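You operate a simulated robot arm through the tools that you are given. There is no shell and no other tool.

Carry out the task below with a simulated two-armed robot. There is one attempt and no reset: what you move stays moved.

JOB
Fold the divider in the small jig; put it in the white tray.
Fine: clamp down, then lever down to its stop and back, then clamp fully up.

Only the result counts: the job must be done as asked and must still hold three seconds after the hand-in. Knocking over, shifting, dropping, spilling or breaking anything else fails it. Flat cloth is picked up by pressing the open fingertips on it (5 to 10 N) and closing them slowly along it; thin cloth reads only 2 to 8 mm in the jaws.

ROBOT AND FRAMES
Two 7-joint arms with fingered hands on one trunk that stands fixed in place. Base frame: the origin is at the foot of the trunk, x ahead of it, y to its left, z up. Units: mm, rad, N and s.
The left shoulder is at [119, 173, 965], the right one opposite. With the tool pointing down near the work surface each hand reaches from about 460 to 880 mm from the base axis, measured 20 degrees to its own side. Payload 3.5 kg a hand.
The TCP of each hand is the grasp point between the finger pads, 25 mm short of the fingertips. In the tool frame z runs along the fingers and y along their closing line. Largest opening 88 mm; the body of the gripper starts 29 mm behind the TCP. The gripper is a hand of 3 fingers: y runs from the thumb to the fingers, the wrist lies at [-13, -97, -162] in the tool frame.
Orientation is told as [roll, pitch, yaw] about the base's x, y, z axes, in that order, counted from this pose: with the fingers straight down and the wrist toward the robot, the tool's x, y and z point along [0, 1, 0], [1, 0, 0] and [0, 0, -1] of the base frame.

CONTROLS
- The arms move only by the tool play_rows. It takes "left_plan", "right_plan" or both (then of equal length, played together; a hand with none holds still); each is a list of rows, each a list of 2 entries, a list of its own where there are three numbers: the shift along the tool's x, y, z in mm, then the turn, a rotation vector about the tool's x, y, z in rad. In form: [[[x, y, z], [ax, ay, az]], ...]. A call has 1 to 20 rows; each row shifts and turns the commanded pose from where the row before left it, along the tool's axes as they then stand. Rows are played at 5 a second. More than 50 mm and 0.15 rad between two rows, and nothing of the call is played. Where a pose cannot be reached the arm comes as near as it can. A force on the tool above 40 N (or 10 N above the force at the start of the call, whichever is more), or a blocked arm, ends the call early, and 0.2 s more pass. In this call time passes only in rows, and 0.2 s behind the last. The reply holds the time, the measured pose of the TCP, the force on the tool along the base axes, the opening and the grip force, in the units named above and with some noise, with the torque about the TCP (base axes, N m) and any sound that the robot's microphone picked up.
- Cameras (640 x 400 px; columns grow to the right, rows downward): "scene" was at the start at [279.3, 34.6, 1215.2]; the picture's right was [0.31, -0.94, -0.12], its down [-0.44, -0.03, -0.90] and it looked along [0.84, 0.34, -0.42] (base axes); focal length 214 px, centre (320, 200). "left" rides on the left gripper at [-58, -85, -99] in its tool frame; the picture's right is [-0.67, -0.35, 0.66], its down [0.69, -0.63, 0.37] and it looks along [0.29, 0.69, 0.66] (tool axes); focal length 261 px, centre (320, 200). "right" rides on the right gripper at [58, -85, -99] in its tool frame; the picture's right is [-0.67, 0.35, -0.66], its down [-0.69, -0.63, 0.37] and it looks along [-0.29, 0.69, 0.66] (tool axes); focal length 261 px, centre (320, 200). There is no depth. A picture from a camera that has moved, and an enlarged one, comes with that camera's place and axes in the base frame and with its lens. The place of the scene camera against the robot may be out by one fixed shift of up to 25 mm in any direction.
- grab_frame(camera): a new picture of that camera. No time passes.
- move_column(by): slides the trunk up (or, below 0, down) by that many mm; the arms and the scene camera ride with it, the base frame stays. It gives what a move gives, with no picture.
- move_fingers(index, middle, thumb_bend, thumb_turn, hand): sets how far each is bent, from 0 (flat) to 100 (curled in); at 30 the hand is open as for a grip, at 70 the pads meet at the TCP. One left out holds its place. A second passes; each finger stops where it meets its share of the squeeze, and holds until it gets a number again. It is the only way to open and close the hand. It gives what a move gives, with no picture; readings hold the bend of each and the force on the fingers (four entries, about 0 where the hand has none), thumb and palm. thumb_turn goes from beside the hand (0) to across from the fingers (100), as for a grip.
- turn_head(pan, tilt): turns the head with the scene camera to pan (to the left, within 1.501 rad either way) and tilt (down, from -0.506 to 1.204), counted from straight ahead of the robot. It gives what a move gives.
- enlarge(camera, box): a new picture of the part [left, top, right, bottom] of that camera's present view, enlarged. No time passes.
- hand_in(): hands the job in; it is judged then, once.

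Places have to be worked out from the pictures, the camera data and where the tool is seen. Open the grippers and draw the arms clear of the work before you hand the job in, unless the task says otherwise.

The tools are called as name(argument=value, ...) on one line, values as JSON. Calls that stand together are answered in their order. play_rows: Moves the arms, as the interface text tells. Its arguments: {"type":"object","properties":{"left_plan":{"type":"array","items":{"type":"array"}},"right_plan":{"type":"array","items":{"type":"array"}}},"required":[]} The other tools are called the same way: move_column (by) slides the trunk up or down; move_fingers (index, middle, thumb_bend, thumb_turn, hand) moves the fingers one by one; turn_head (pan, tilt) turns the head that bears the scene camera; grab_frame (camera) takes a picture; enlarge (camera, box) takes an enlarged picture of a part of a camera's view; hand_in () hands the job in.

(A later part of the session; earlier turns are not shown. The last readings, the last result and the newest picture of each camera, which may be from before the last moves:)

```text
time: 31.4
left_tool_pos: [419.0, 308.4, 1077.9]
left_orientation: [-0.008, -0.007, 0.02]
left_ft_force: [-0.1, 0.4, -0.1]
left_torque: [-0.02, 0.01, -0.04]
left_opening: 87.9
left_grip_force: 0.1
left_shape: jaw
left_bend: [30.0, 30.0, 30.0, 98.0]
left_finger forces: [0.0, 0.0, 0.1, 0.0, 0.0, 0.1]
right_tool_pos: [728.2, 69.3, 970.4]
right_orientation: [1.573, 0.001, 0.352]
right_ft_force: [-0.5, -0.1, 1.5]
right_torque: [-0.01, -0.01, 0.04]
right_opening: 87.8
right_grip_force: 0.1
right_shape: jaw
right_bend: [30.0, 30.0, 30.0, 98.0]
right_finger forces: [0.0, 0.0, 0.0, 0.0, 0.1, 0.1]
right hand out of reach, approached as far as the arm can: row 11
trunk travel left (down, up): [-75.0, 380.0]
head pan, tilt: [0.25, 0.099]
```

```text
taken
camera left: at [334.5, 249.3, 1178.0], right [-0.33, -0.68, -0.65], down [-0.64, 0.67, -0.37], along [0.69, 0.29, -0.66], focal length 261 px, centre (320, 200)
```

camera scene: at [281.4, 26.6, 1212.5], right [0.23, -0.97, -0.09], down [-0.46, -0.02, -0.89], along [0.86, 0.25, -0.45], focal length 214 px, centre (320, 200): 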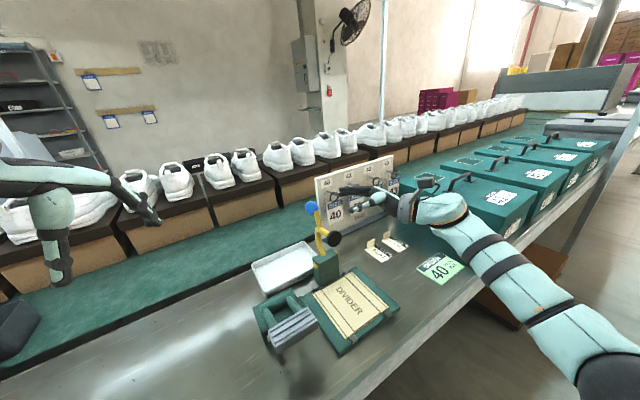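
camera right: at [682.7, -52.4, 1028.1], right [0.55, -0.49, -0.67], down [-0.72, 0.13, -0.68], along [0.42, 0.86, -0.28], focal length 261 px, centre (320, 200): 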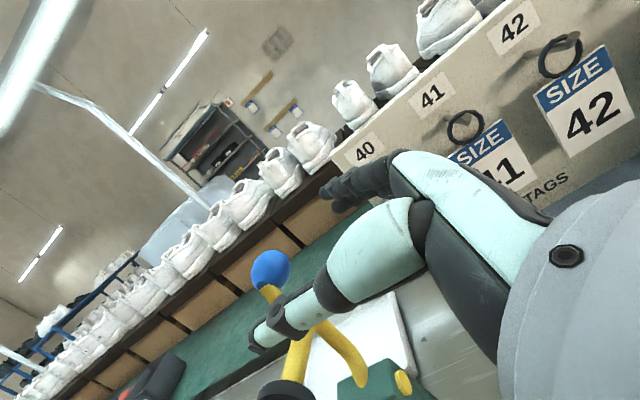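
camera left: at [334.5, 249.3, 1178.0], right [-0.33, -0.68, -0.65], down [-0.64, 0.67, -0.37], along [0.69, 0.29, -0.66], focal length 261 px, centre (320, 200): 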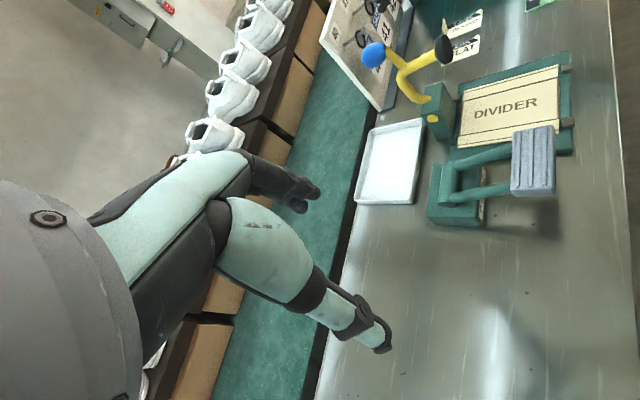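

The ball is visible between the thumb and fingers. I enlarge to measure its place relative to the hand accurately.

enlarge(camera="right", box=[180, 200, 420, 400])

enlarge(camera="left", box=[320, 0, 520, 160])

enlarge(camera="scene", box=[260, 150, 460, 310])

```text
2.00 times, centred on (300, 300) of right
camera zoom: at [682.7, -52.4, 1028.1], right [0.55, -0.49, -0.67], down [-0.72, 0.13, -0.68], along [0.42, 0.86, -0.28], focal length 521 px, centre (360, 0)
```

zoom: 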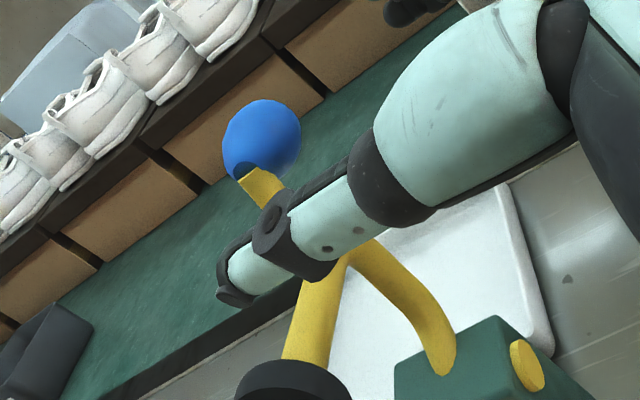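

```text
2.50 times, centred on (420, 80) of left
camera zoom: at [334.5, 249.3, 1178.0], right [-0.33, -0.68, -0.65], down [-0.64, 0.67, -0.37], along [0.69, 0.29, -0.66], focal length 652 px, centre (70, 500)
```

zoom: 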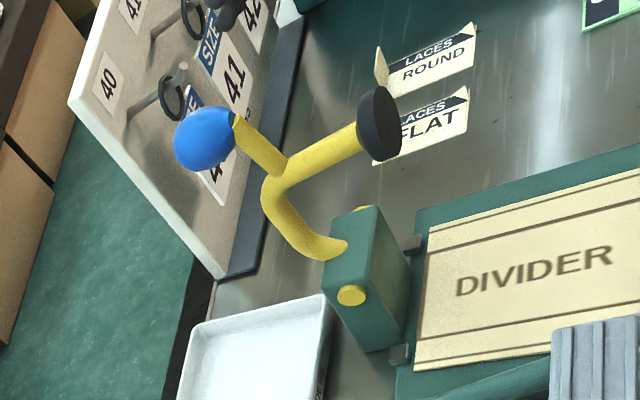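

```text
2.50 times, centred on (360, 230) of scene
camera zoom: at [281.4, 26.6, 1212.5], right [0.23, -0.97, -0.09], down [-0.46, -0.02, -0.89], along [0.86, 0.25, -0.45], focal length 536 px, centre (220, 125)
```

zoom: 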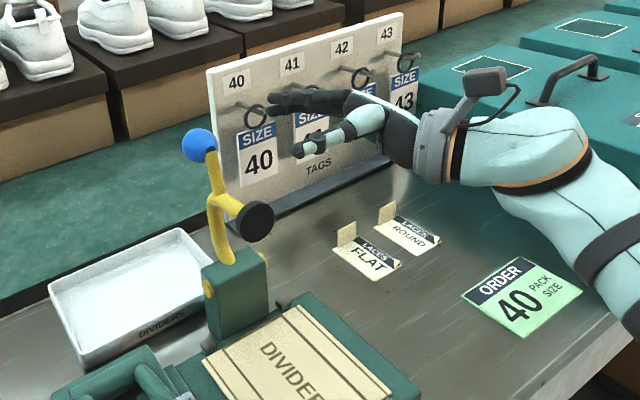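

From the right hand's own view the ball is about (−18, +15, +97) from the TCP in tool axes, i.e. at (709,165,953). I slide in along the fingers, a little high to stay clear of the black pad.

play_rows(right_plan=[[[-8, 14, 0], [0, 0, 0]], [[0, 0, 18], [0, 0, 0]], [[0, 0, 18], [0, 0, 0]], [[0, 0, 18], [0, 0, 0]], [[0, 0, 18], [0, 0, 0]], [[0, 0, 18], [0, 0, 0]]])

enlarge(camera="right", box=[180, 150, 500, 400])

enlarge(camera="left", box=[320, 0, 520, 160])

enlarge(camera="scene", box=[260, 150, 460, 310])

```text
time: 32.9
left_tool_pos: [419.7, 309.6, 1078.3]
left_orientation: [-0.007, -0.007, 0.02]
left_ft_force: [-0.4, -0.5, 0.2]
left_torque: [-0.01, 0.0, 0.0]
left_opening: 87.9
left_grip_force: 0.0
left_shape: jaw
left_bend: [30.0, 30.0, 30.0, 98.0]
left_finger forces: [0.1, 0.0, 0.1, 0.1, 0.0, 0.0]
right_tool_pos: [699.1, 154.3, 970.0]
right_orientation: [1.573, 0.0, 0.352]
right_ft_force: [-0.8, 0.5, 0.1]
right_torque: [0.0, -0.04, 0.01]
right_opening: 88.2
right_grip_force: 0.1
right_shape: jaw
right_bend: [30.0, 30.0, 30.0, 98.0]
right_finger forces: [0.0, 0.0, 0.1, 0.0, 0.2, 0.1]
right hand out of reach, approached as far as the arm can: row 1
trunk travel left (down, up): [-75.0, 380.0]
head pan, tilt: [0.25, 0.099]
```

```text
1.60 times, centred on (340, 275) of right
camera zoom: at [652.6, 32.2, 1027.6], right [0.55, -0.49, -0.67], down [-0.72, 0.13, -0.68], along [0.42, 0.86, -0.28], focal length 417 px, centre (288, 80)
```

zoom: 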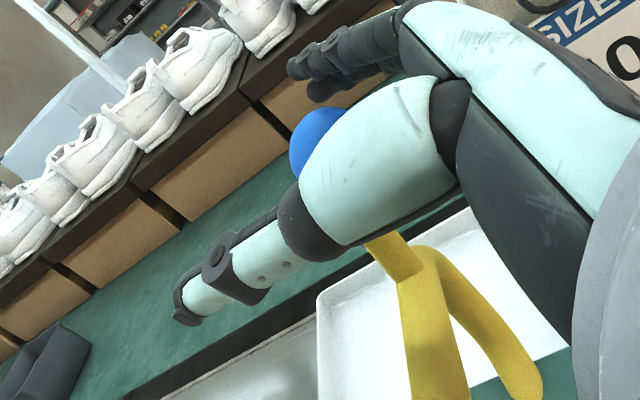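

```text
2.50 times, centred on (420, 80) of left
camera zoom: at [334.4, 249.5, 1178.0], right [-0.33, -0.68, -0.65], down [-0.64, 0.67, -0.37], along [0.69, 0.29, -0.66], focal length 652 px, centre (70, 500)
```

zoom: 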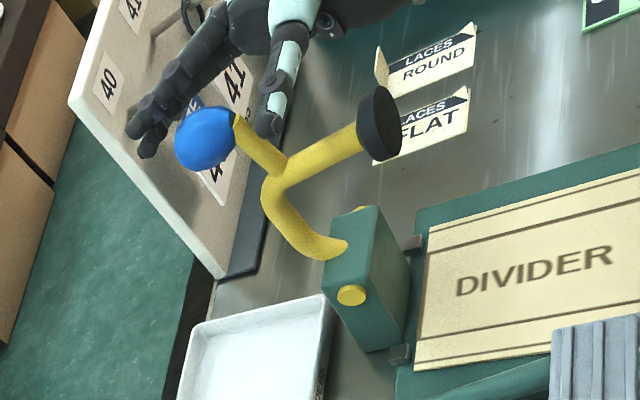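

```text
2.50 times, centred on (360, 230) of scene
camera zoom: at [281.3, 26.7, 1212.6], right [0.23, -0.97, -0.09], down [-0.46, -0.03, -0.89], along [0.86, 0.25, -0.45], focal length 536 px, centre (220, 125)
```

zoom: 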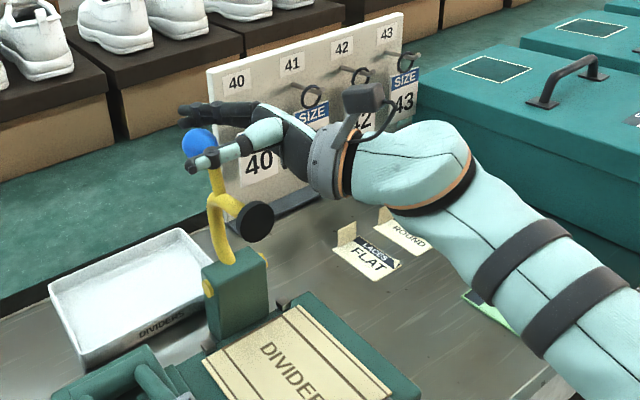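

The ball is now between thumb (front) and fingers (behind). I narrow the cage partly so the fingers sit just behind the ball.

move_fingers(hand="right", index=42, middle=42, thumb_bend=50)

enlarge(camera="left", box=[320, 0, 520, 160])

enlarge(camera="scene", box=[260, 150, 460, 310])

```text
time: 33.9
left_tool_pos: [419.1, 309.0, 1078.0]
left_orientation: [-0.007, -0.007, 0.021]
left_ft_force: [0.0, 0.8, -0.1]
left_torque: [-0.01, -0.03, 0.03]
left_opening: 87.8
left_grip_force: 0.0
left_shape: jaw
left_bend: [30.0, 30.0, 30.0, 98.0]
left_finger forces: [0.0, 0.0, 0.0, 0.0, 0.1, 0.1]
right_tool_pos: [698.0, 154.1, 969.9]
right_orientation: [1.573, 0.0, 0.352]
right_ft_force: [0.0, 0.1, 0.3]
right_torque: [-0.03, -0.01, 0.04]
right_opening: 51.1
right_grip_force: 0.0
right_shape: fingers
right_bend: [42.0, 42.0, 50.0, 98.0]
right_finger forces: [0.0, 0.0, 0.0, 0.0, 0.1, 0.0]
trunk travel left (down, up): [-75.0, 380.0]
head pan, tilt: [0.25, 0.099]
```

```text
2.50 times, centred on (420, 80) of left
camera zoom: at [334.4, 249.2, 1178.1], right [-0.33, -0.68, -0.65], down [-0.64, 0.67, -0.37], along [0.69, 0.29, -0.66], focal length 652 px, centre (70, 500)
```

zoom: 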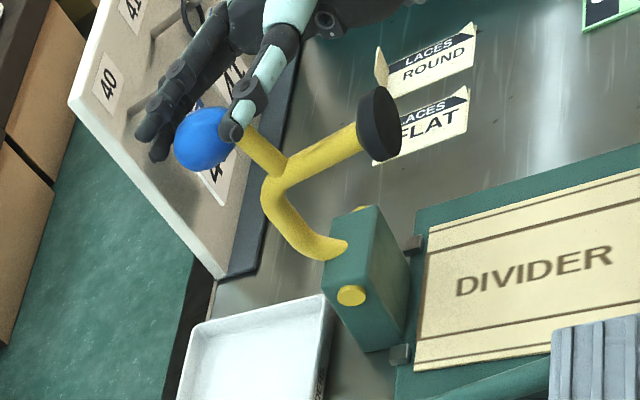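

```text
2.50 times, centred on (360, 230) of scene
camera zoom: at [281.4, 26.4, 1212.5], right [0.23, -0.97, -0.09], down [-0.46, -0.02, -0.89], along [0.86, 0.25, -0.45], focal length 536 px, centre (220, 125)
```

zoom: 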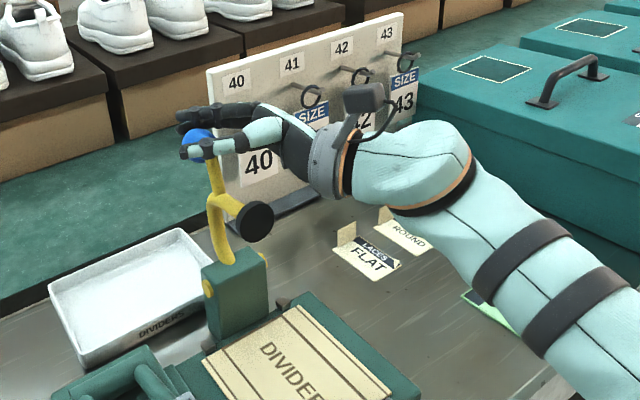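

The cage is set around the ball with no contact yet. I pull gently toward the front of the jig (−u) and watch the forces.

play_rows(right_plan=[[[-6, 0, 0], [0, 0, 0]], [[0, -9.1, -4.2], [0, 0, 0]], [[0, -9.1, -4.2], [0, 0, 0]], [[0, -9.1, -4.2], [0, 0, 0]]])

enlarge(camera="left", box=[320, 0, 520, 160])

```text
time: 34.9
left_tool_pos: [418.2, 308.8, 1078.9]
left_orientation: [-0.007, -0.008, 0.02]
left_ft_force: [-0.5, -0.2, -0.4]
left_torque: [-0.01, -0.01, 0.01]
left_opening: 87.9
left_grip_force: 0.0
left_shape: jaw
left_bend: [30.0, 30.0, 30.0, 98.0]
left_finger forces: [0.1, 0.0, 0.0, 0.1, 0.0, 0.0]
right_tool_pos: [677.1, 131.1, 963.8]
right_orientation: [1.573, -0.001, 0.351]
right_ft_force: [0.1, -0.1, 2.1]
right_torque: [0.03, -0.08, -0.02]
right_opening: 51.1
right_grip_force: 0.8
right_shape: fingers
right_bend: [42.0, 41.0, 50.0, 98.0]
right_finger forces: [1.5, 0.6, 0.0, 0.1, 0.1, 0.0]
trunk travel left (down, up): [-75.0, 380.0]
head pan, tilt: [0.25, 0.099]
```

```text
2.50 times, centred on (420, 80) of left
camera zoom: at [334.0, 249.0, 1178.3], right [-0.33, -0.68, -0.65], down [-0.64, 0.67, -0.37], along [0.69, 0.3, -0.66], focal length 652 px, centre (70, 500)
```

zoom: 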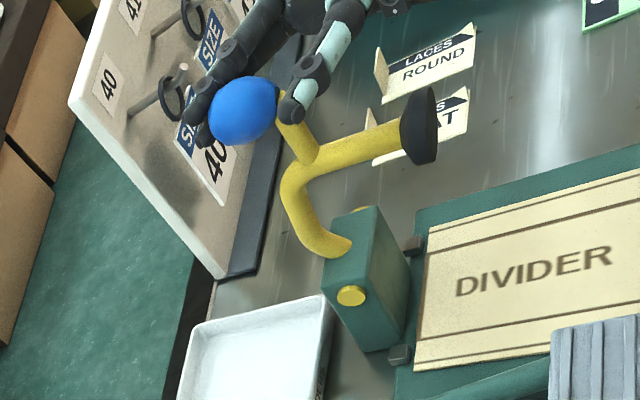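

The lever moves easily. I continue along its arc.

play_rows(right_plan=[[[0, -10.9, -5], [0, 0, 0]], [[-1, -10.4, -4.8], [0, 0, 0]], [[-2, -10.4, -4.8], [0, 0, 0]], [[-3, -10.4, -4.8], [0, 0, 0]], [[-4, -10, -4.6], [0, 0, 0]]])

enlarge(camera="left", box=[320, 0, 520, 160])

grab_frame(camera="scene")

```text
time: 36.0
left_tool_pos: [418.5, 307.5, 1079.1]
left_orientation: [-0.005, -0.007, 0.021]
left_ft_force: [-0.2, 0.6, 0.5]
left_torque: [-0.01, 0.04, 0.01]
left_opening: 87.8
left_grip_force: 0.0
left_shape: jaw
left_bend: [30.0, 30.0, 30.0, 98.0]
left_finger forces: [0.0, 0.0, 0.0, 0.0, 0.1, 0.0]
right_tool_pos: [635.8, 90.4, 955.4]
right_orientation: [1.573, 0.001, 0.353]
right_ft_force: [-0.3, -1.0, 0.7]
right_torque: [-0.01, -0.01, -0.01]
right_opening: 51.4
right_grip_force: 0.2
right_shape: fingers
right_bend: [42.0, 42.0, 50.0, 98.0]
right_finger forces: [0.1, 0.0, 0.0, 0.0, 0.0, 0.0]
trunk travel left (down, up): [-75.0, 380.0]
head pan, tilt: [0.25, 0.099]
```

```text
2.50 times, centred on (420, 80) of left
camera zoom: at [334.2, 248.9, 1178.2], right [-0.33, -0.68, -0.65], down [-0.64, 0.67, -0.37], along [0.69, 0.3, -0.66], focal length 652 px, centre (70, 500)
```

zoom: 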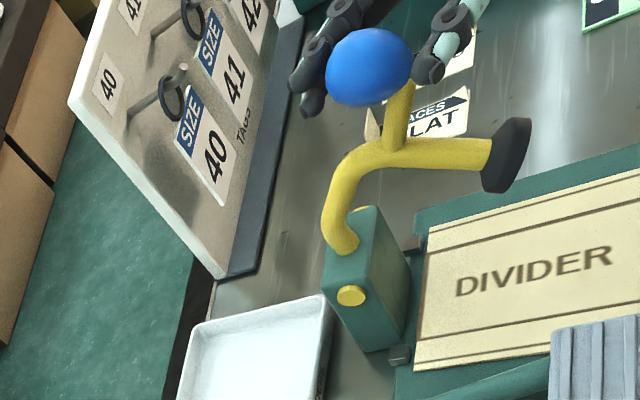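

```text
taken
camera scene: at [281.2, 26.1, 1212.6], right [0.23, -0.97, -0.09], down [-0.46, -0.02, -0.89], along [0.86, 0.25, -0.45], focal length 214 px, centre (320, 200)
```

scene: 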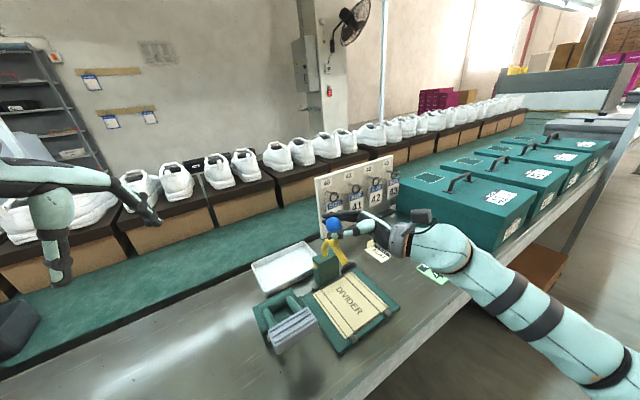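

The lever is at about 112° and stays where it is put. I keep following its arc, now also downward.

play_rows(right_plan=[[[-5, -9.4, -4.4], [0, 0, 0]], [[-5.5, -9.5, -4.4], [0, 0, 0]], [[-6.5, -8.6, -4], [0, 0, 0]], [[-8, -8.2, -3.8], [0, 0, 0]], [[-8, -7.9, -3.7], [0, 0, 0]]])

enlarge(camera="left", box=[320, 0, 520, 160])

enlarge(camera="scene", box=[240, 190, 440, 350])

```text
time: 37.2
left_tool_pos: [418.9, 309.6, 1077.1]
left_orientation: [-0.007, -0.006, 0.02]
left_ft_force: [0.3, 0.9, 1.0]
left_torque: [-0.04, 0.0, 0.04]
left_opening: 87.8
left_grip_force: 0.0
left_shape: jaw
left_bend: [30.0, 30.0, 30.0, 98.0]
left_finger forces: [0.0, 0.1, 0.0, 0.1, 0.0, 0.0]
right_tool_pos: [602.3, 56.0, 923.3]
right_orientation: [1.572, 0.0, 0.353]
right_ft_force: [1.0, -0.8, 0.1]
right_torque: [-0.01, -0.02, 0.02]
right_opening: 50.8
right_grip_force: 0.0
right_shape: fingers
right_bend: [42.0, 42.0, 50.0, 98.0]
right_finger forces: [0.0, 0.0, 0.1, 0.1, 0.0, 0.0]
trunk travel left (down, up): [-75.0, 380.0]
head pan, tilt: [0.25, 0.099]
```

```text
2.50 times, centred on (420, 80) of left
camera zoom: at [334.3, 248.9, 1178.2], right [-0.33, -0.68, -0.65], down [-0.64, 0.67, -0.37], along [0.69, 0.3, -0.66], focal length 652 px, centre (70, 500)
```

zoom: 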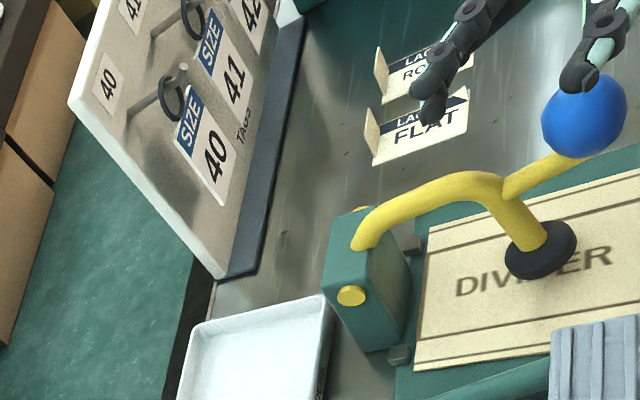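

```text
2.50 times, centred on (340, 270) of scene
camera zoom: at [281.3, 26.1, 1212.6], right [0.23, -0.97, -0.09], down [-0.46, -0.02, -0.89], along [0.86, 0.25, -0.45], focal length 536 px, centre (270, 25)
```

zoom: 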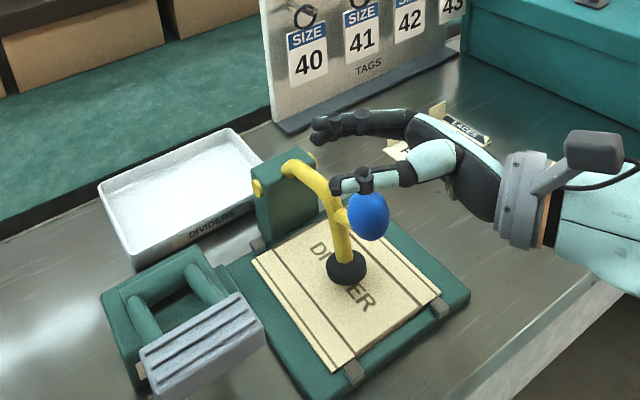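

The clamp tipped over by itself: the pad now rests on the divider, ball at about (591,47,872). I close the right hand into a beak above the ball and press lightly to make sure the clamp is fully down.

move_fingers(hand="right", index=68, middle=68, thumb_bend=68)

play_rows(right_plan=[[[0, -11, -2], [0, 0, 0]], [[-8, 0, 0], [0, 0, 0]], [[-6, 0, 0], [0, 0, 0]], [[-5, 0, 0], [0, 0, 0]]])

enlarge(camera="scene", box=[240, 190, 440, 350])

enlarge(camera="left", box=[420, 0, 620, 160])

```text
time: 38.2
left_tool_pos: [417.8, 308.6, 1078.5]
left_orientation: [-0.006, -0.006, 0.021]
left_ft_force: [-0.2, 0.0, -0.8]
left_torque: [0.01, -0.03, -0.01]
left_opening: 87.6
left_grip_force: 0.1
left_shape: jaw
left_bend: [30.0, 30.0, 30.0, 98.0]
left_finger forces: [0.0, 0.1, 0.0, 0.0, 0.0, 0.0]
right_tool_pos: [602.0, 56.9, 922.8]
right_orientation: [1.572, 0.0, 0.353]
right_ft_force: [-0.2, -0.2, 0.0]
right_torque: [-0.02, 0.01, -0.01]
right_opening: 3.1
right_grip_force: 0.1
right_shape: fingers
right_bend: [68.0, 68.0, 68.0, 98.0]
right_finger forces: [0.0, 0.1, 0.1, 0.0, 0.0, 0.0]
trunk travel left (down, up): [-75.0, 380.0]
head pan, tilt: [0.25, 0.099]
```

```text
time: 39.2
left_tool_pos: [419.8, 308.1, 1077.8]
left_orientation: [-0.007, -0.007, 0.021]
left_ft_force: [1.0, -0.3, 0.0]
left_torque: [-0.01, 0.01, 0.02]
left_opening: 87.5
left_grip_force: 0.1
left_shape: jaw
left_bend: [30.0, 30.0, 30.0, 98.0]
left_finger forces: [0.0, 0.0, 0.0, 0.0, 0.1, 0.1]
right_tool_pos: [591.5, 50.3, 903.4]
right_orientation: [1.573, 0.0, 0.354]
right_ft_force: [0.0, -0.1, 0.4]
right_torque: [0.0, 0.0, -0.02]
right_opening: 3.3
right_grip_force: 0.0
right_shape: fingers
right_bend: [68.0, 68.0, 68.0, 98.0]
right_finger forces: [0.0, 0.0, 0.0, 0.0, 0.0, 0.0]
trunk travel left (down, up): [-75.0, 380.0]
head pan, tilt: [0.25, 0.099]
```

```text
2.50 times, centred on (340, 270) of scene
camera zoom: at [281.4, 26.4, 1212.5], right [0.23, -0.97, -0.09], down [-0.46, -0.02, -0.89], along [0.86, 0.25, -0.45], focal length 536 px, centre (270, 25)
```

zoom: 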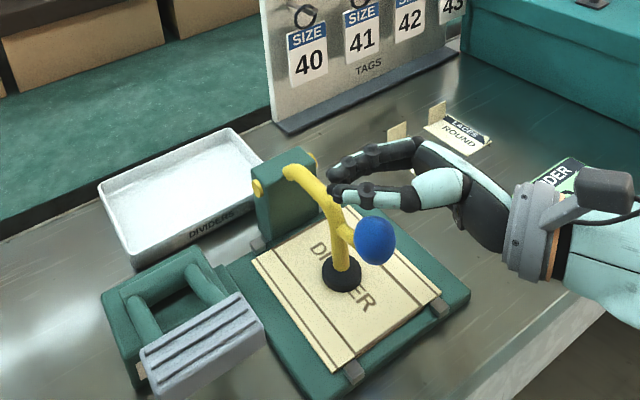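

```text
2.50 times, centred on (520, 80) of left
camera zoom: at [334.5, 249.2, 1178.1], right [-0.33, -0.68, -0.65], down [-0.64, 0.67, -0.37], along [0.69, 0.29, -0.66], focal length 652 px, centre (-180, 500)
```

zoom: 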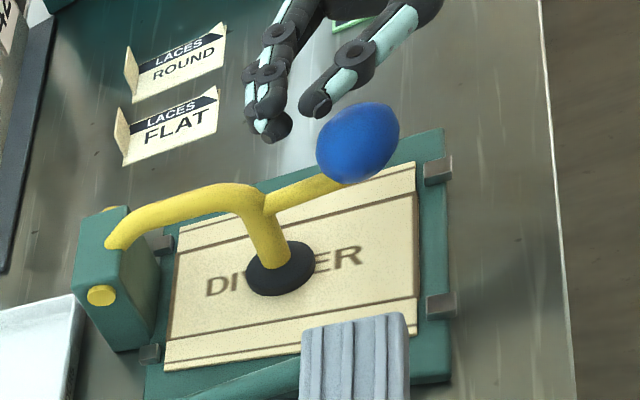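

The lever settled further (ball now about (585,41,855)). I lower the beak until it touches the ball, checking that the clamp is against its stop.

play_rows(right_plan=[[[-5, -8, -6], [0, 0, 0]], [[-5, 0, 0], [0, 0, 0]], [[-4, 0, 0], [0, 0, 0]], [[-4, 0, 0], [0, 0, 0]]])

```text
time: 40.2
left_tool_pos: [418.6, 308.7, 1078.7]
left_orientation: [-0.008, -0.008, 0.02]
left_ft_force: [0.3, -0.6, -0.4]
left_torque: [-0.02, -0.02, 0.02]
left_opening: 87.6
left_grip_force: 0.1
left_shape: jaw
left_bend: [30.0, 30.0, 30.0, 98.0]
left_finger forces: [0.1, 0.1, 0.0, 0.0, 0.0, 0.1]
right_tool_pos: [586.3, 42.3, 886.2]
right_orientation: [1.573, 0.001, 0.353]
right_ft_force: [0.1, 0.1, 0.4]
right_torque: [0.0, -0.01, 0.01]
right_opening: 3.1
right_grip_force: 0.0
right_shape: fingers
right_bend: [68.0, 68.0, 68.0, 98.0]
right_finger forces: [0.0, 0.1, 0.0, 0.1, 0.0, 0.0]
trunk travel left (down, up): [-75.0, 380.0]
head pan, tilt: [0.25, 0.099]
```

enlarge(camera="left", box=[420, 0, 620, 160])

enlarge(camera="scene", box=[240, 190, 440, 350])

play_rows(right_plan=[[[-3, 0, 0], [0, 0, 0]], [[-3, 0, 0], [0, 0, 0]], [[-2, 0, 0], [0, 0, 0]]])

```text
2.50 times, centred on (520, 80) of left
camera zoom: at [334.4, 249.2, 1178.1], right [-0.33, -0.68, -0.65], down [-0.64, 0.67, -0.37], along [0.69, 0.29, -0.66], focal length 652 px, centre (-180, 500)
```

zoom: 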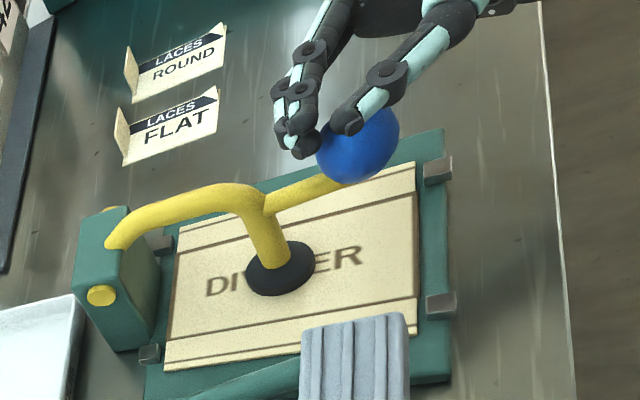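

```text
2.50 times, centred on (340, 270) of scene
camera zoom: at [281.4, 26.4, 1212.5], right [0.23, -0.97, -0.09], down [-0.46, -0.02, -0.89], along [0.86, 0.25, -0.45], focal length 536 px, centre (270, 25)
```

zoom: 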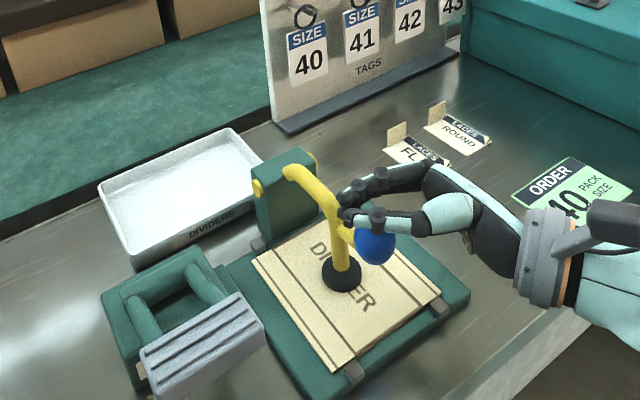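

```text
time: 41.0
left_tool_pos: [418.7, 308.6, 1077.2]
left_orientation: [-0.007, -0.008, 0.021]
left_ft_force: [-0.3, 0.0, -0.3]
left_torque: [0.01, -0.05, 0.0]
left_opening: 88.0
left_grip_force: 0.1
left_shape: jaw
left_bend: [30.0, 30.0, 30.0, 98.0]
left_finger forces: [0.1, 0.0, 0.0, 0.0, 0.0, 0.0]
right_tool_pos: [588.3, 42.8, 877.8]
right_orientation: [1.573, 0.0, 0.352]
right_ft_force: [-0.3, 1.3, -1.0]
right_torque: [0.03, 0.02, 0.01]
right_opening: 3.1
right_grip_force: 0.0
right_shape: fingers
right_bend: [68.0, 68.0, 68.0, 98.0]
right_finger forces: [0.1, 0.0, 0.1, 0.0, 0.0, 0.0]
trunk travel left (down, up): [-75.0, 380.0]
head pan, tilt: [0.25, 0.099]
```

play_rows(right_plan=[[[-3, 0, 0], [0, 0, 0]], [[-2, 0, 0], [0, 0, 0]], [[-2, 0, 0], [0, 0, 0]]])

enlarge(camera="left", box=[420, 0, 620, 160])

```text
time: 41.9
left_tool_pos: [419.4, 307.8, 1077.2]
left_orientation: [-0.007, -0.005, 0.02]
left_ft_force: [-0.5, -0.9, -0.2]
left_torque: [0.02, 0.04, 0.02]
left_opening: 87.8
left_grip_force: 0.1
left_shape: jaw
left_bend: [30.0, 30.0, 30.0, 98.0]
left_finger forces: [0.0, 0.0, 0.1, 0.1, 0.0, 0.0]
right_tool_pos: [586.6, 43.8, 870.9]
right_orientation: [1.572, -0.001, 0.354]
right_ft_force: [-0.2, 0.0, 0.8]
right_torque: [-0.01, -0.01, 0.0]
right_opening: 3.2
right_grip_force: 0.1
right_shape: fingers
right_bend: [68.0, 68.0, 68.0, 98.0]
right_finger forces: [0.0, 0.0, 0.1, 0.0, 0.0, 0.0]
trunk travel left (down, up): [-75.0, 380.0]
head pan, tilt: [0.25, 0.099]
```

```text
2.50 times, centred on (520, 80) of left
camera zoom: at [334.4, 249.1, 1178.1], right [-0.33, -0.68, -0.65], down [-0.64, 0.67, -0.37], along [0.69, 0.29, -0.66], focal length 652 px, centre (-180, 500)
```

zoom: 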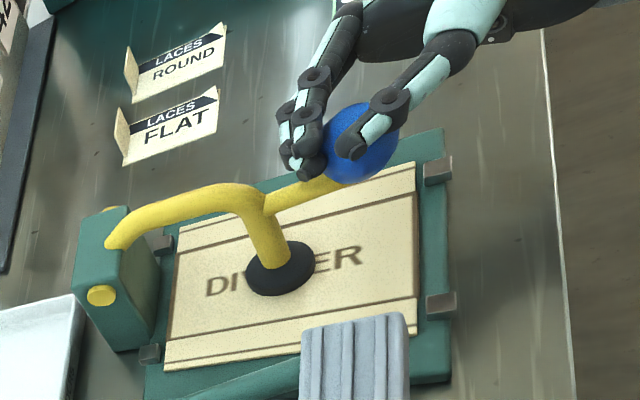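

play_rows(right_plan=[[[-3, 0, 0], [0, 0, 0]], [[-3, 0, 0], [0, 0, 0]]])

grab_frame(camera="right")

```text
time: 42.5
left_tool_pos: [418.7, 309.4, 1078.2]
left_orientation: [-0.008, -0.006, 0.021]
left_ft_force: [1.0, 0.6, 0.1]
left_torque: [-0.01, -0.02, 0.01]
left_opening: 87.8
left_grip_force: 0.0
left_shape: jaw
left_bend: [30.0, 30.0, 30.0, 98.0]
left_finger forces: [0.0, 0.1, 0.1, 0.1, 0.1, 0.0]
right_tool_pos: [585.4, 43.1, 864.5]
right_orientation: [1.574, 0.001, 0.352]
right_ft_force: [0.0, 0.6, 2.1]
right_torque: [0.03, 0.01, -0.01]
right_opening: 3.1
right_grip_force: 0.9
right_shape: fingers
right_bend: [68.0, 68.0, 68.0, 97.0]
right_finger forces: [0.0, 0.8, 0.0, 0.0, 1.0, 0.0]
trunk travel left (down, up): [-75.0, 380.0]
head pan, tilt: [0.25, 0.099]
```

```text
taken
camera right: at [540.7, -79.6, 922.5], right [0.55, -0.49, -0.67], down [-0.72, 0.13, -0.68], along [0.42, 0.86, -0.28], focal length 261 px, centre (320, 200)
```

right: 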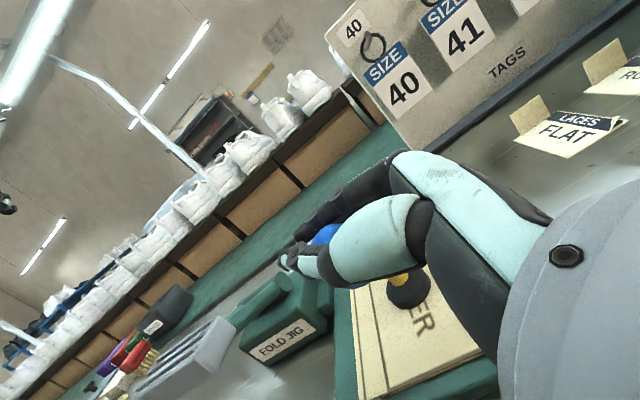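

Light contact with the ball now. I press a few mm more to confirm the stop.

play_rows(right_plan=[[[-3, 0, 0], [0, 0, 0]], [[-3, 0, 0], [0, 0, 0]]])

enlarge(camera="left", box=[420, 0, 620, 160])

```text
time: 43.0
left_tool_pos: [418.6, 309.1, 1079.3]
left_orientation: [-0.007, -0.009, 0.023]
left_ft_force: [-0.6, 0.3, 0.4]
left_torque: [0.03, -0.02, 0.0]
left_opening: 88.0
left_grip_force: 0.0
left_shape: jaw
left_bend: [30.0, 30.0, 30.0, 98.0]
left_finger forces: [0.1, 0.1, 0.0, 0.0, 0.0, 0.0]
right_tool_pos: [584.8, 41.8, 862.1]
right_orientation: [1.574, -0.003, 0.352]
right_ft_force: [-0.1, 0.1, 11.7]
right_torque: [0.06, 0.02, -0.02]
right_opening: 4.8
right_grip_force: 5.1
right_shape: fingers
right_bend: [67.0, 68.0, 68.0, 95.0]
right_finger forces: [4.3, 0.5, 0.1, 0.1, 4.5, 0.1]
trunk travel left (down, up): [-75.0, 380.0]
head pan, tilt: [0.25, 0.099]
```

```text
2.50 times, centred on (520, 80) of left
camera zoom: at [332.6, 249.1, 1179.0], right [-0.33, -0.68, -0.65], down [-0.64, 0.67, -0.38], along [0.69, 0.29, -0.66], focal length 652 px, centre (-180, 500)
```

zoom: 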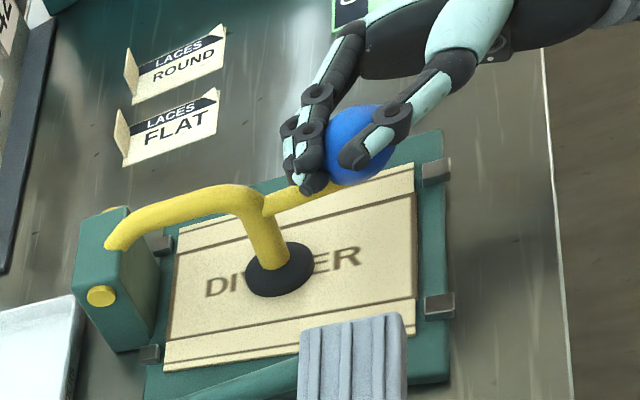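

The clamp takes 11.7 N without moving, so it is at its stop. I ease the right hand off slightly, keep it above the ball, and bring the closed left hand above the lever's pedal.

move_fingers(hand="left", index=68, middle=68, thumb_bend=68)

play_rows(left_plan=[[[-39.5, 16, 10], [0, 0, 0]], [[-39.5, 16, 10], [0, 0, 0]], [[-39.5, 16, 10], [0, 0, 0]], [[-39.5, 16, 10], [0, 0, 0]], [[0, 0, 26], [0, 0, 0]], [[0, 0, 26], [0, 0, 0]], [[0, 0, 26], [0, 0, 0]]], right_plan=[[[5, 0, 0], [0, 0, 0]], [[5, 0, 0], [0, 0, 0]], [[0, 0, 0], [0, 0, 0]], [[0, 0, 0], [0, 0, 0]], [[0, 0, 0], [0, 0, 0]], [[0, 0, 0], [0, 0, 0]], [[0, 0, 0], [0, 0, 0]]])

grab_frame(camera="scene")

grab_frame(camera="left")

grab_frame(camera="right")

```text
time: 44.0
left_tool_pos: [417.6, 308.6, 1078.4]
left_orientation: [-0.008, -0.008, 0.022]
left_ft_force: [-0.3, -0.3, -0.2]
left_torque: [0.03, 0.0, 0.02]
left_opening: 3.0
left_grip_force: 0.0
left_shape: fingers
left_bend: [68.0, 68.0, 68.0, 98.0]
left_finger forces: [0.1, 0.0, 0.0, 0.0, 0.0, 0.1]
right_tool_pos: [585.1, 42.9, 860.3]
right_orientation: [1.573, -0.001, 0.353]
right_ft_force: [0.4, 0.5, 13.9]
right_torque: [0.07, -0.02, 0.0]
right_opening: 5.2
right_grip_force: 5.4
right_shape: fingers
right_bend: [67.0, 68.0, 68.0, 95.0]
right_finger forces: [6.2, 0.4, 0.1, 0.0, 5.1, 0.0]
trunk travel left (down, up): [-75.0, 380.0]
head pan, tilt: [0.25, 0.099]
```

```text
time: 45.6
left_tool_pos: [488.6, 152.2, 961.6]
left_orientation: [-0.008, -0.006, 0.02]
left_ft_force: [-0.6, 0.1, 0.4]
left_torque: [0.02, -0.01, 0.02]
left_opening: 2.7
left_grip_force: 0.1
left_shape: fingers
left_bend: [68.0, 68.0, 68.0, 98.0]
left_finger forces: [0.0, 0.0, 0.1, 0.1, 0.0, 0.0]
right_tool_pos: [587.8, 42.0, 867.9]
right_orientation: [1.573, 0.0, 0.351]
right_ft_force: [0.6, 0.0, 0.3]
right_torque: [-0.02, -0.04, 0.01]
right_opening: 2.9
right_grip_force: 0.1
right_shape: fingers
right_bend: [68.0, 68.0, 68.0, 97.0]
right_finger forces: [0.1, 0.2, 0.1, 0.1, 0.2, 0.0]
trunk travel left (down, up): [-75.0, 380.0]
head pan, tilt: [0.25, 0.099]
```

```text
taken
camera scene: at [281.5, 26.4, 1212.5], right [0.23, -0.97, -0.09], down [-0.46, -0.02, -0.89], along [0.86, 0.25, -0.45], focal length 214 px, centre (320, 200)
```

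scene: 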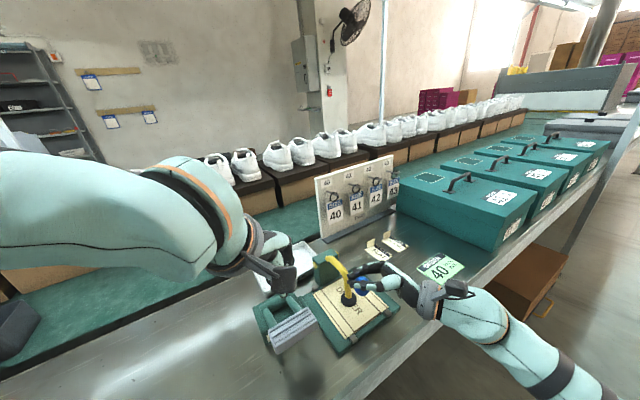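

```text
taken
camera left: at [404.1, 92.3, 1061.9], right [-0.33, -0.68, -0.65], down [-0.64, 0.67, -0.37], along [0.69, 0.29, -0.66], focal length 261 px, centre (320, 200)
```

left: 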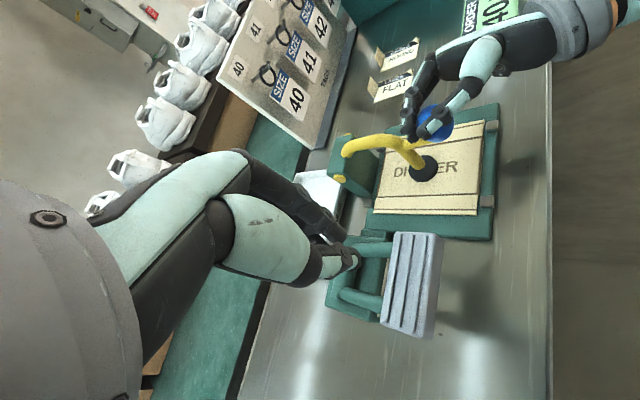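

```text
taken
camera right: at [541.6, -79.7, 924.9], right [0.55, -0.49, -0.67], down [-0.72, 0.13, -0.68], along [0.42, 0.86, -0.28], focal length 261 px, centre (320, 200)
```

right: 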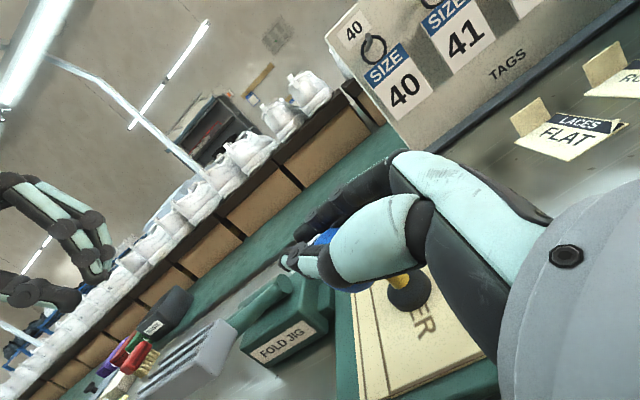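

Pedal face centre is about (478,144,872). I align the closed left fingers over it and come down to just above contact.

play_rows(left_plan=[[[-8, -10, 15], [0, 0, 0]], [[0, 0, 20], [0, 0, 0]], [[0, 0, 12], [0, 0, 0]], [[0, 0, 6], [0, 0, 0]], [[0, 0, 6], [0, 0, 0]]])

grab_frame(camera="left")

grab_frame(camera="right")

```text
time: 46.9
left_tool_pos: [476.8, 142.2, 903.1]
left_orientation: [-0.006, -0.009, 0.021]
left_ft_force: [-0.1, 0.1, -1.3]
left_torque: [0.02, -0.02, 0.0]
left_opening: 2.9
left_grip_force: 0.0
left_shape: fingers
left_bend: [68.0, 68.0, 68.0, 98.0]
left_finger forces: [0.0, 0.0, 0.1, 0.0, 0.0, 0.1]
right_tool_pos: [587.8, 41.6, 867.3]
right_orientation: [1.573, 0.0, 0.353]
right_ft_force: [0.5, -0.2, 0.2]
right_torque: [-0.01, -0.02, -0.02]
right_opening: 3.1
right_grip_force: 0.2
right_shape: fingers
right_bend: [68.0, 68.0, 68.0, 97.0]
right_finger forces: [0.1, 0.2, 0.1, 0.0, 0.1, 0.0]
trunk travel left (down, up): [-75.0, 380.0]
head pan, tilt: [0.25, 0.099]
```

```text
taken
camera left: at [393.4, 82.5, 1003.2], right [-0.33, -0.68, -0.65], down [-0.64, 0.67, -0.37], along [0.69, 0.29, -0.66], focal length 261 px, centre (320, 200)
```

left: 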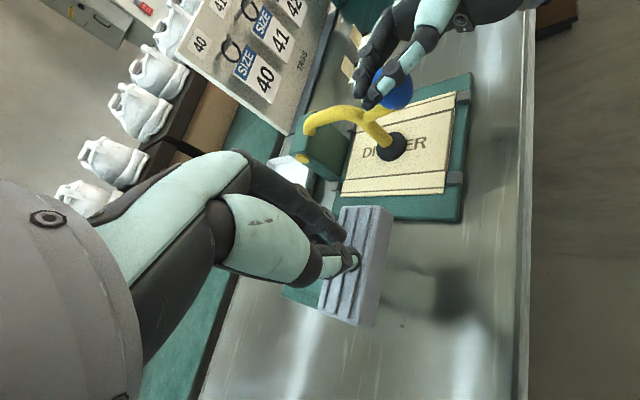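

```text
taken
camera right: at [541.6, -79.7, 925.0], right [0.55, -0.49, -0.67], down [-0.72, 0.13, -0.68], along [0.42, 0.86, -0.28], focal length 261 px, centre (320, 200)
```

right: 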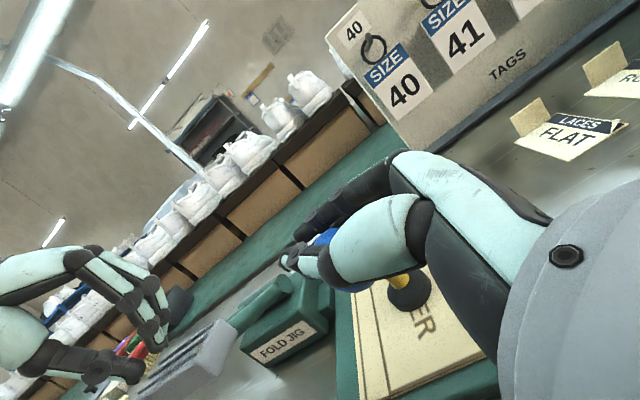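

The tips are still about 15 mm above the pedal. I go down in small steps to contact and then press.

play_rows(left_plan=[[[0, 4, 8], [0, 0, 0]], [[0, 0, 5], [0, 0, 0]], [[0, 0, 4], [0, 0, 0]], [[0, 0, 4], [0, 0, 0]], [[0, 0, 4], [0, 0, 0]]])

grab_frame(camera="right")

```text
time: 48.0
left_tool_pos: [482.3, 142.6, 879.5]
left_orientation: [-0.008, -0.007, 0.02]
left_ft_force: [1.4, -0.9, 3.0]
left_torque: [-0.03, -0.04, -0.03]
left_opening: 2.7
left_grip_force: 1.9
left_shape: fingers
left_bend: [68.0, 68.0, 68.0, 97.0]
left_finger forces: [1.2, 1.5, 0.0, 0.0, 0.6, 0.0]
right_tool_pos: [586.8, 42.1, 867.9]
right_orientation: [1.571, 0.0, 0.352]
right_ft_force: [0.2, 0.5, -0.4]
right_torque: [-0.01, 0.0, -0.01]
right_opening: 3.2
right_grip_force: 0.5
right_shape: fingers
right_bend: [68.0, 68.0, 68.0, 97.0]
right_finger forces: [0.0, 0.4, 0.1, 0.1, 0.1, 0.0]
trunk travel left (down, up): [-75.0, 380.0]
head pan, tilt: [0.25, 0.099]
```

```text
taken
camera right: at [541.3, -79.9, 925.2], right [0.55, -0.49, -0.67], down [-0.72, 0.13, -0.68], along [0.42, 0.86, -0.28], focal length 261 px, centre (320, 200)
```

right: 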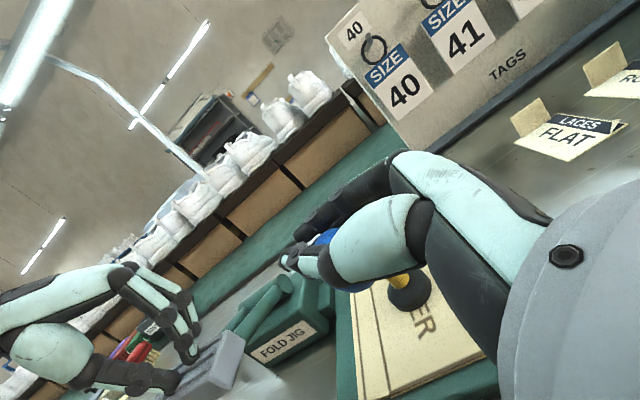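

Contact at about 3 N. I press the pedal down along its arc in small steps.

play_rows(left_plan=[[[-1, -1, 6], [0, 0, 0]], [[-1, -1, 6], [0, 0, 0]], [[-1, -1, 6], [0, 0, 0]], [[-0.5, -0.5, 6], [0, 0, 0]]])

enlarge(camera="scene", box=[240, 190, 440, 350])

grab_frame(camera="right")

```text
time: 49.0
left_tool_pos: [477.2, 137.3, 854.3]
left_orientation: [-0.007, -0.007, 0.02]
left_ft_force: [0.5, -1.5, 3.5]
left_torque: [0.0, -0.01, 0.0]
left_opening: 2.4
left_grip_force: 1.7
left_shape: fingers
left_bend: [68.0, 71.0, 68.0, 97.0]
left_finger forces: [0.1, 3.2, 0.0, 0.0, 0.0, 0.1]
right_tool_pos: [587.5, 42.5, 868.1]
right_orientation: [1.574, -0.001, 0.353]
right_ft_force: [0.4, 0.4, 0.8]
right_torque: [0.01, 0.03, 0.0]
right_opening: 3.1
right_grip_force: 0.7
right_shape: fingers
right_bend: [68.0, 68.0, 68.0, 97.0]
right_finger forces: [0.0, 0.3, 0.0, 0.0, 0.1, 0.1]
trunk travel left (down, up): [-75.0, 380.0]
head pan, tilt: [0.25, 0.099]
```

```text
2.50 times, centred on (340, 270) of scene
camera zoom: at [281.1, 26.1, 1212.6], right [0.23, -0.97, -0.09], down [-0.46, -0.02, -0.89], along [0.86, 0.25, -0.45], focal length 536 px, centre (270, 25)
```

zoom: 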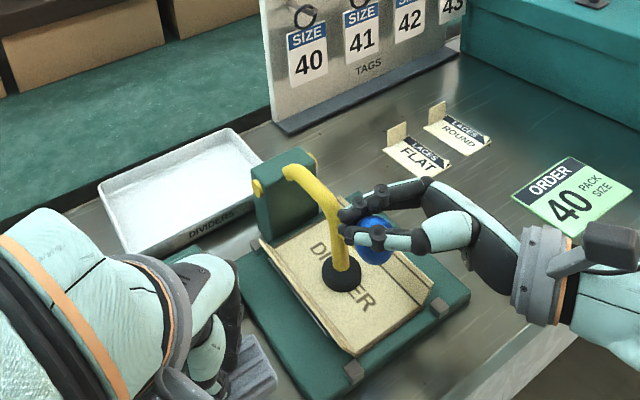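

```text
taken
camera right: at [541.3, -79.9, 925.2], right [0.55, -0.49, -0.67], down [-0.72, 0.13, -0.68], along [0.42, 0.86, -0.28], focal length 261 px, centre (320, 200)
```

right: 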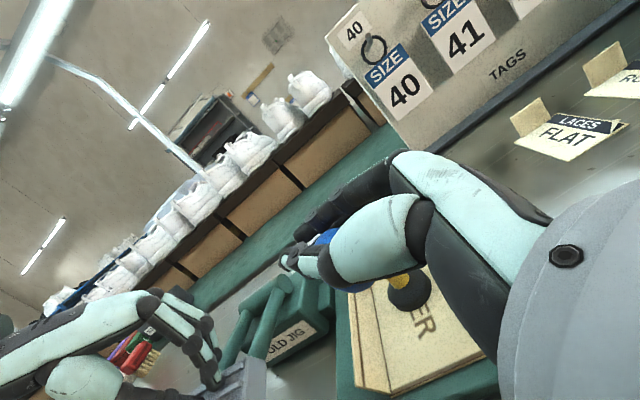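

The flaps of the divider are rising as the lever goes down. I check where the fingertips sit on the pedal before going further.

enlarge(camera="left", box=[200, 140, 480, 360])

enlarge(camera="right", box=[100, 240, 340, 400])

```text
1.82 times, centred on (340, 250) of left
camera zoom: at [393.5, 78.4, 954.5], right [-0.33, -0.68, -0.65], down [-0.64, 0.67, -0.37], along [0.69, 0.29, -0.66], focal length 474 px, centre (284, 109)
```

zoom: 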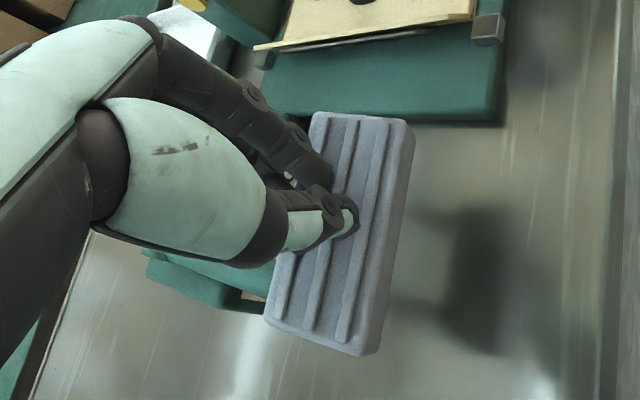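

```text
2.50 times, centred on (220, 320) of right
camera zoom: at [541.3, -79.9, 925.2], right [0.55, -0.49, -0.67], down [-0.72, 0.13, -0.68], along [0.42, 0.86, -0.28], focal length 652 px, centre (570, -100)
```

zoom: 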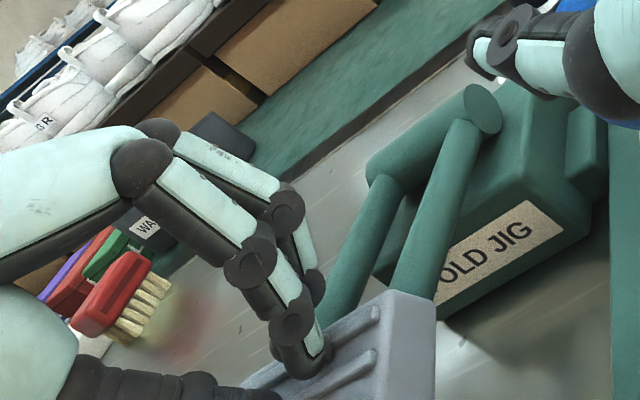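

play_rows(left_plan=[[[0, 0, -3], [0, 0, 0]], [[-4, -4, 0], [0, 0, 0]], [[0, 0, 7], [0, 0, 0]], [[0, 0, 6], [0, 0, 0]], [[0.5, 0.5, 6], [0, 0, 0]]])

enlarge(camera="left", box=[200, 140, 480, 360])

enlarge(camera="right", box=[100, 240, 340, 400])

enlarge(camera="scene", box=[240, 190, 440, 350])

```text
time: 50.2
left_tool_pos: [474.6, 135.4, 838.7]
left_orientation: [-0.006, -0.007, 0.019]
left_ft_force: [-1.2, -3.2, 4.1]
left_torque: [-0.02, 0.0, 0.0]
left_opening: 2.9
left_grip_force: 2.3
left_shape: fingers
left_bend: [68.0, 71.0, 68.0, 97.0]
left_finger forces: [0.1, 4.8, 0.0, 0.0, 0.1, 0.0]
right_tool_pos: [586.4, 42.3, 868.2]
right_orientation: [1.575, -0.001, 0.352]
right_ft_force: [-0.1, 0.5, 0.1]
right_torque: [0.0, 0.0, -0.02]
right_opening: 2.9
right_grip_force: 0.4
right_shape: fingers
right_bend: [68.0, 68.0, 68.0, 97.0]
right_finger forces: [0.1, 0.5, 0.1, 0.0, 0.0, 0.0]
trunk travel left (down, up): [-75.0, 380.0]
head pan, tilt: [0.25, 0.099]
```

```text
1.82 times, centred on (340, 250) of left
camera zoom: at [389.7, 74.4, 938.3], right [-0.33, -0.68, -0.65], down [-0.64, 0.67, -0.38], along [0.69, 0.29, -0.66], focal length 474 px, centre (284, 109)
```

zoom: 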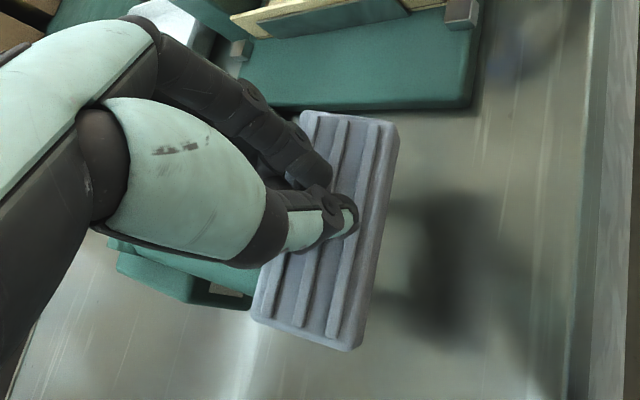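

```text
2.50 times, centred on (220, 320) of right
camera zoom: at [541.1, -80.2, 925.3], right [0.55, -0.49, -0.67], down [-0.72, 0.13, -0.68], along [0.42, 0.86, -0.28], focal length 652 px, centre (570, -100)
```

zoom: 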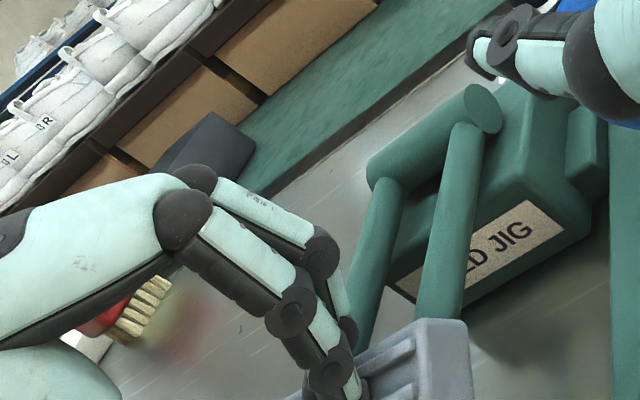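

```text
2.50 times, centred on (340, 270) of scene
camera zoom: at [280.8, 25.8, 1212.7], right [0.23, -0.97, -0.09], down [-0.46, -0.02, -0.89], along [0.86, 0.25, -0.45], focal length 536 px, centre (270, 25)
```

zoom: 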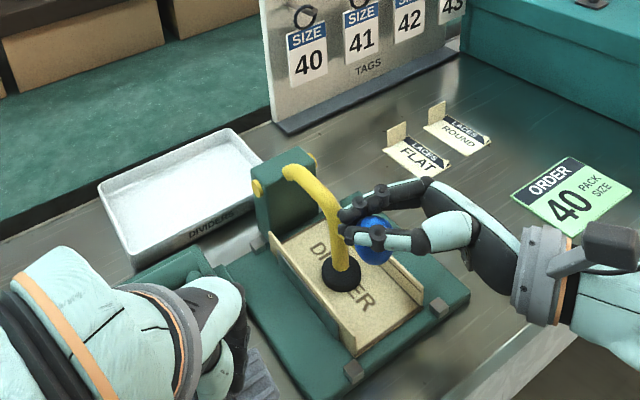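

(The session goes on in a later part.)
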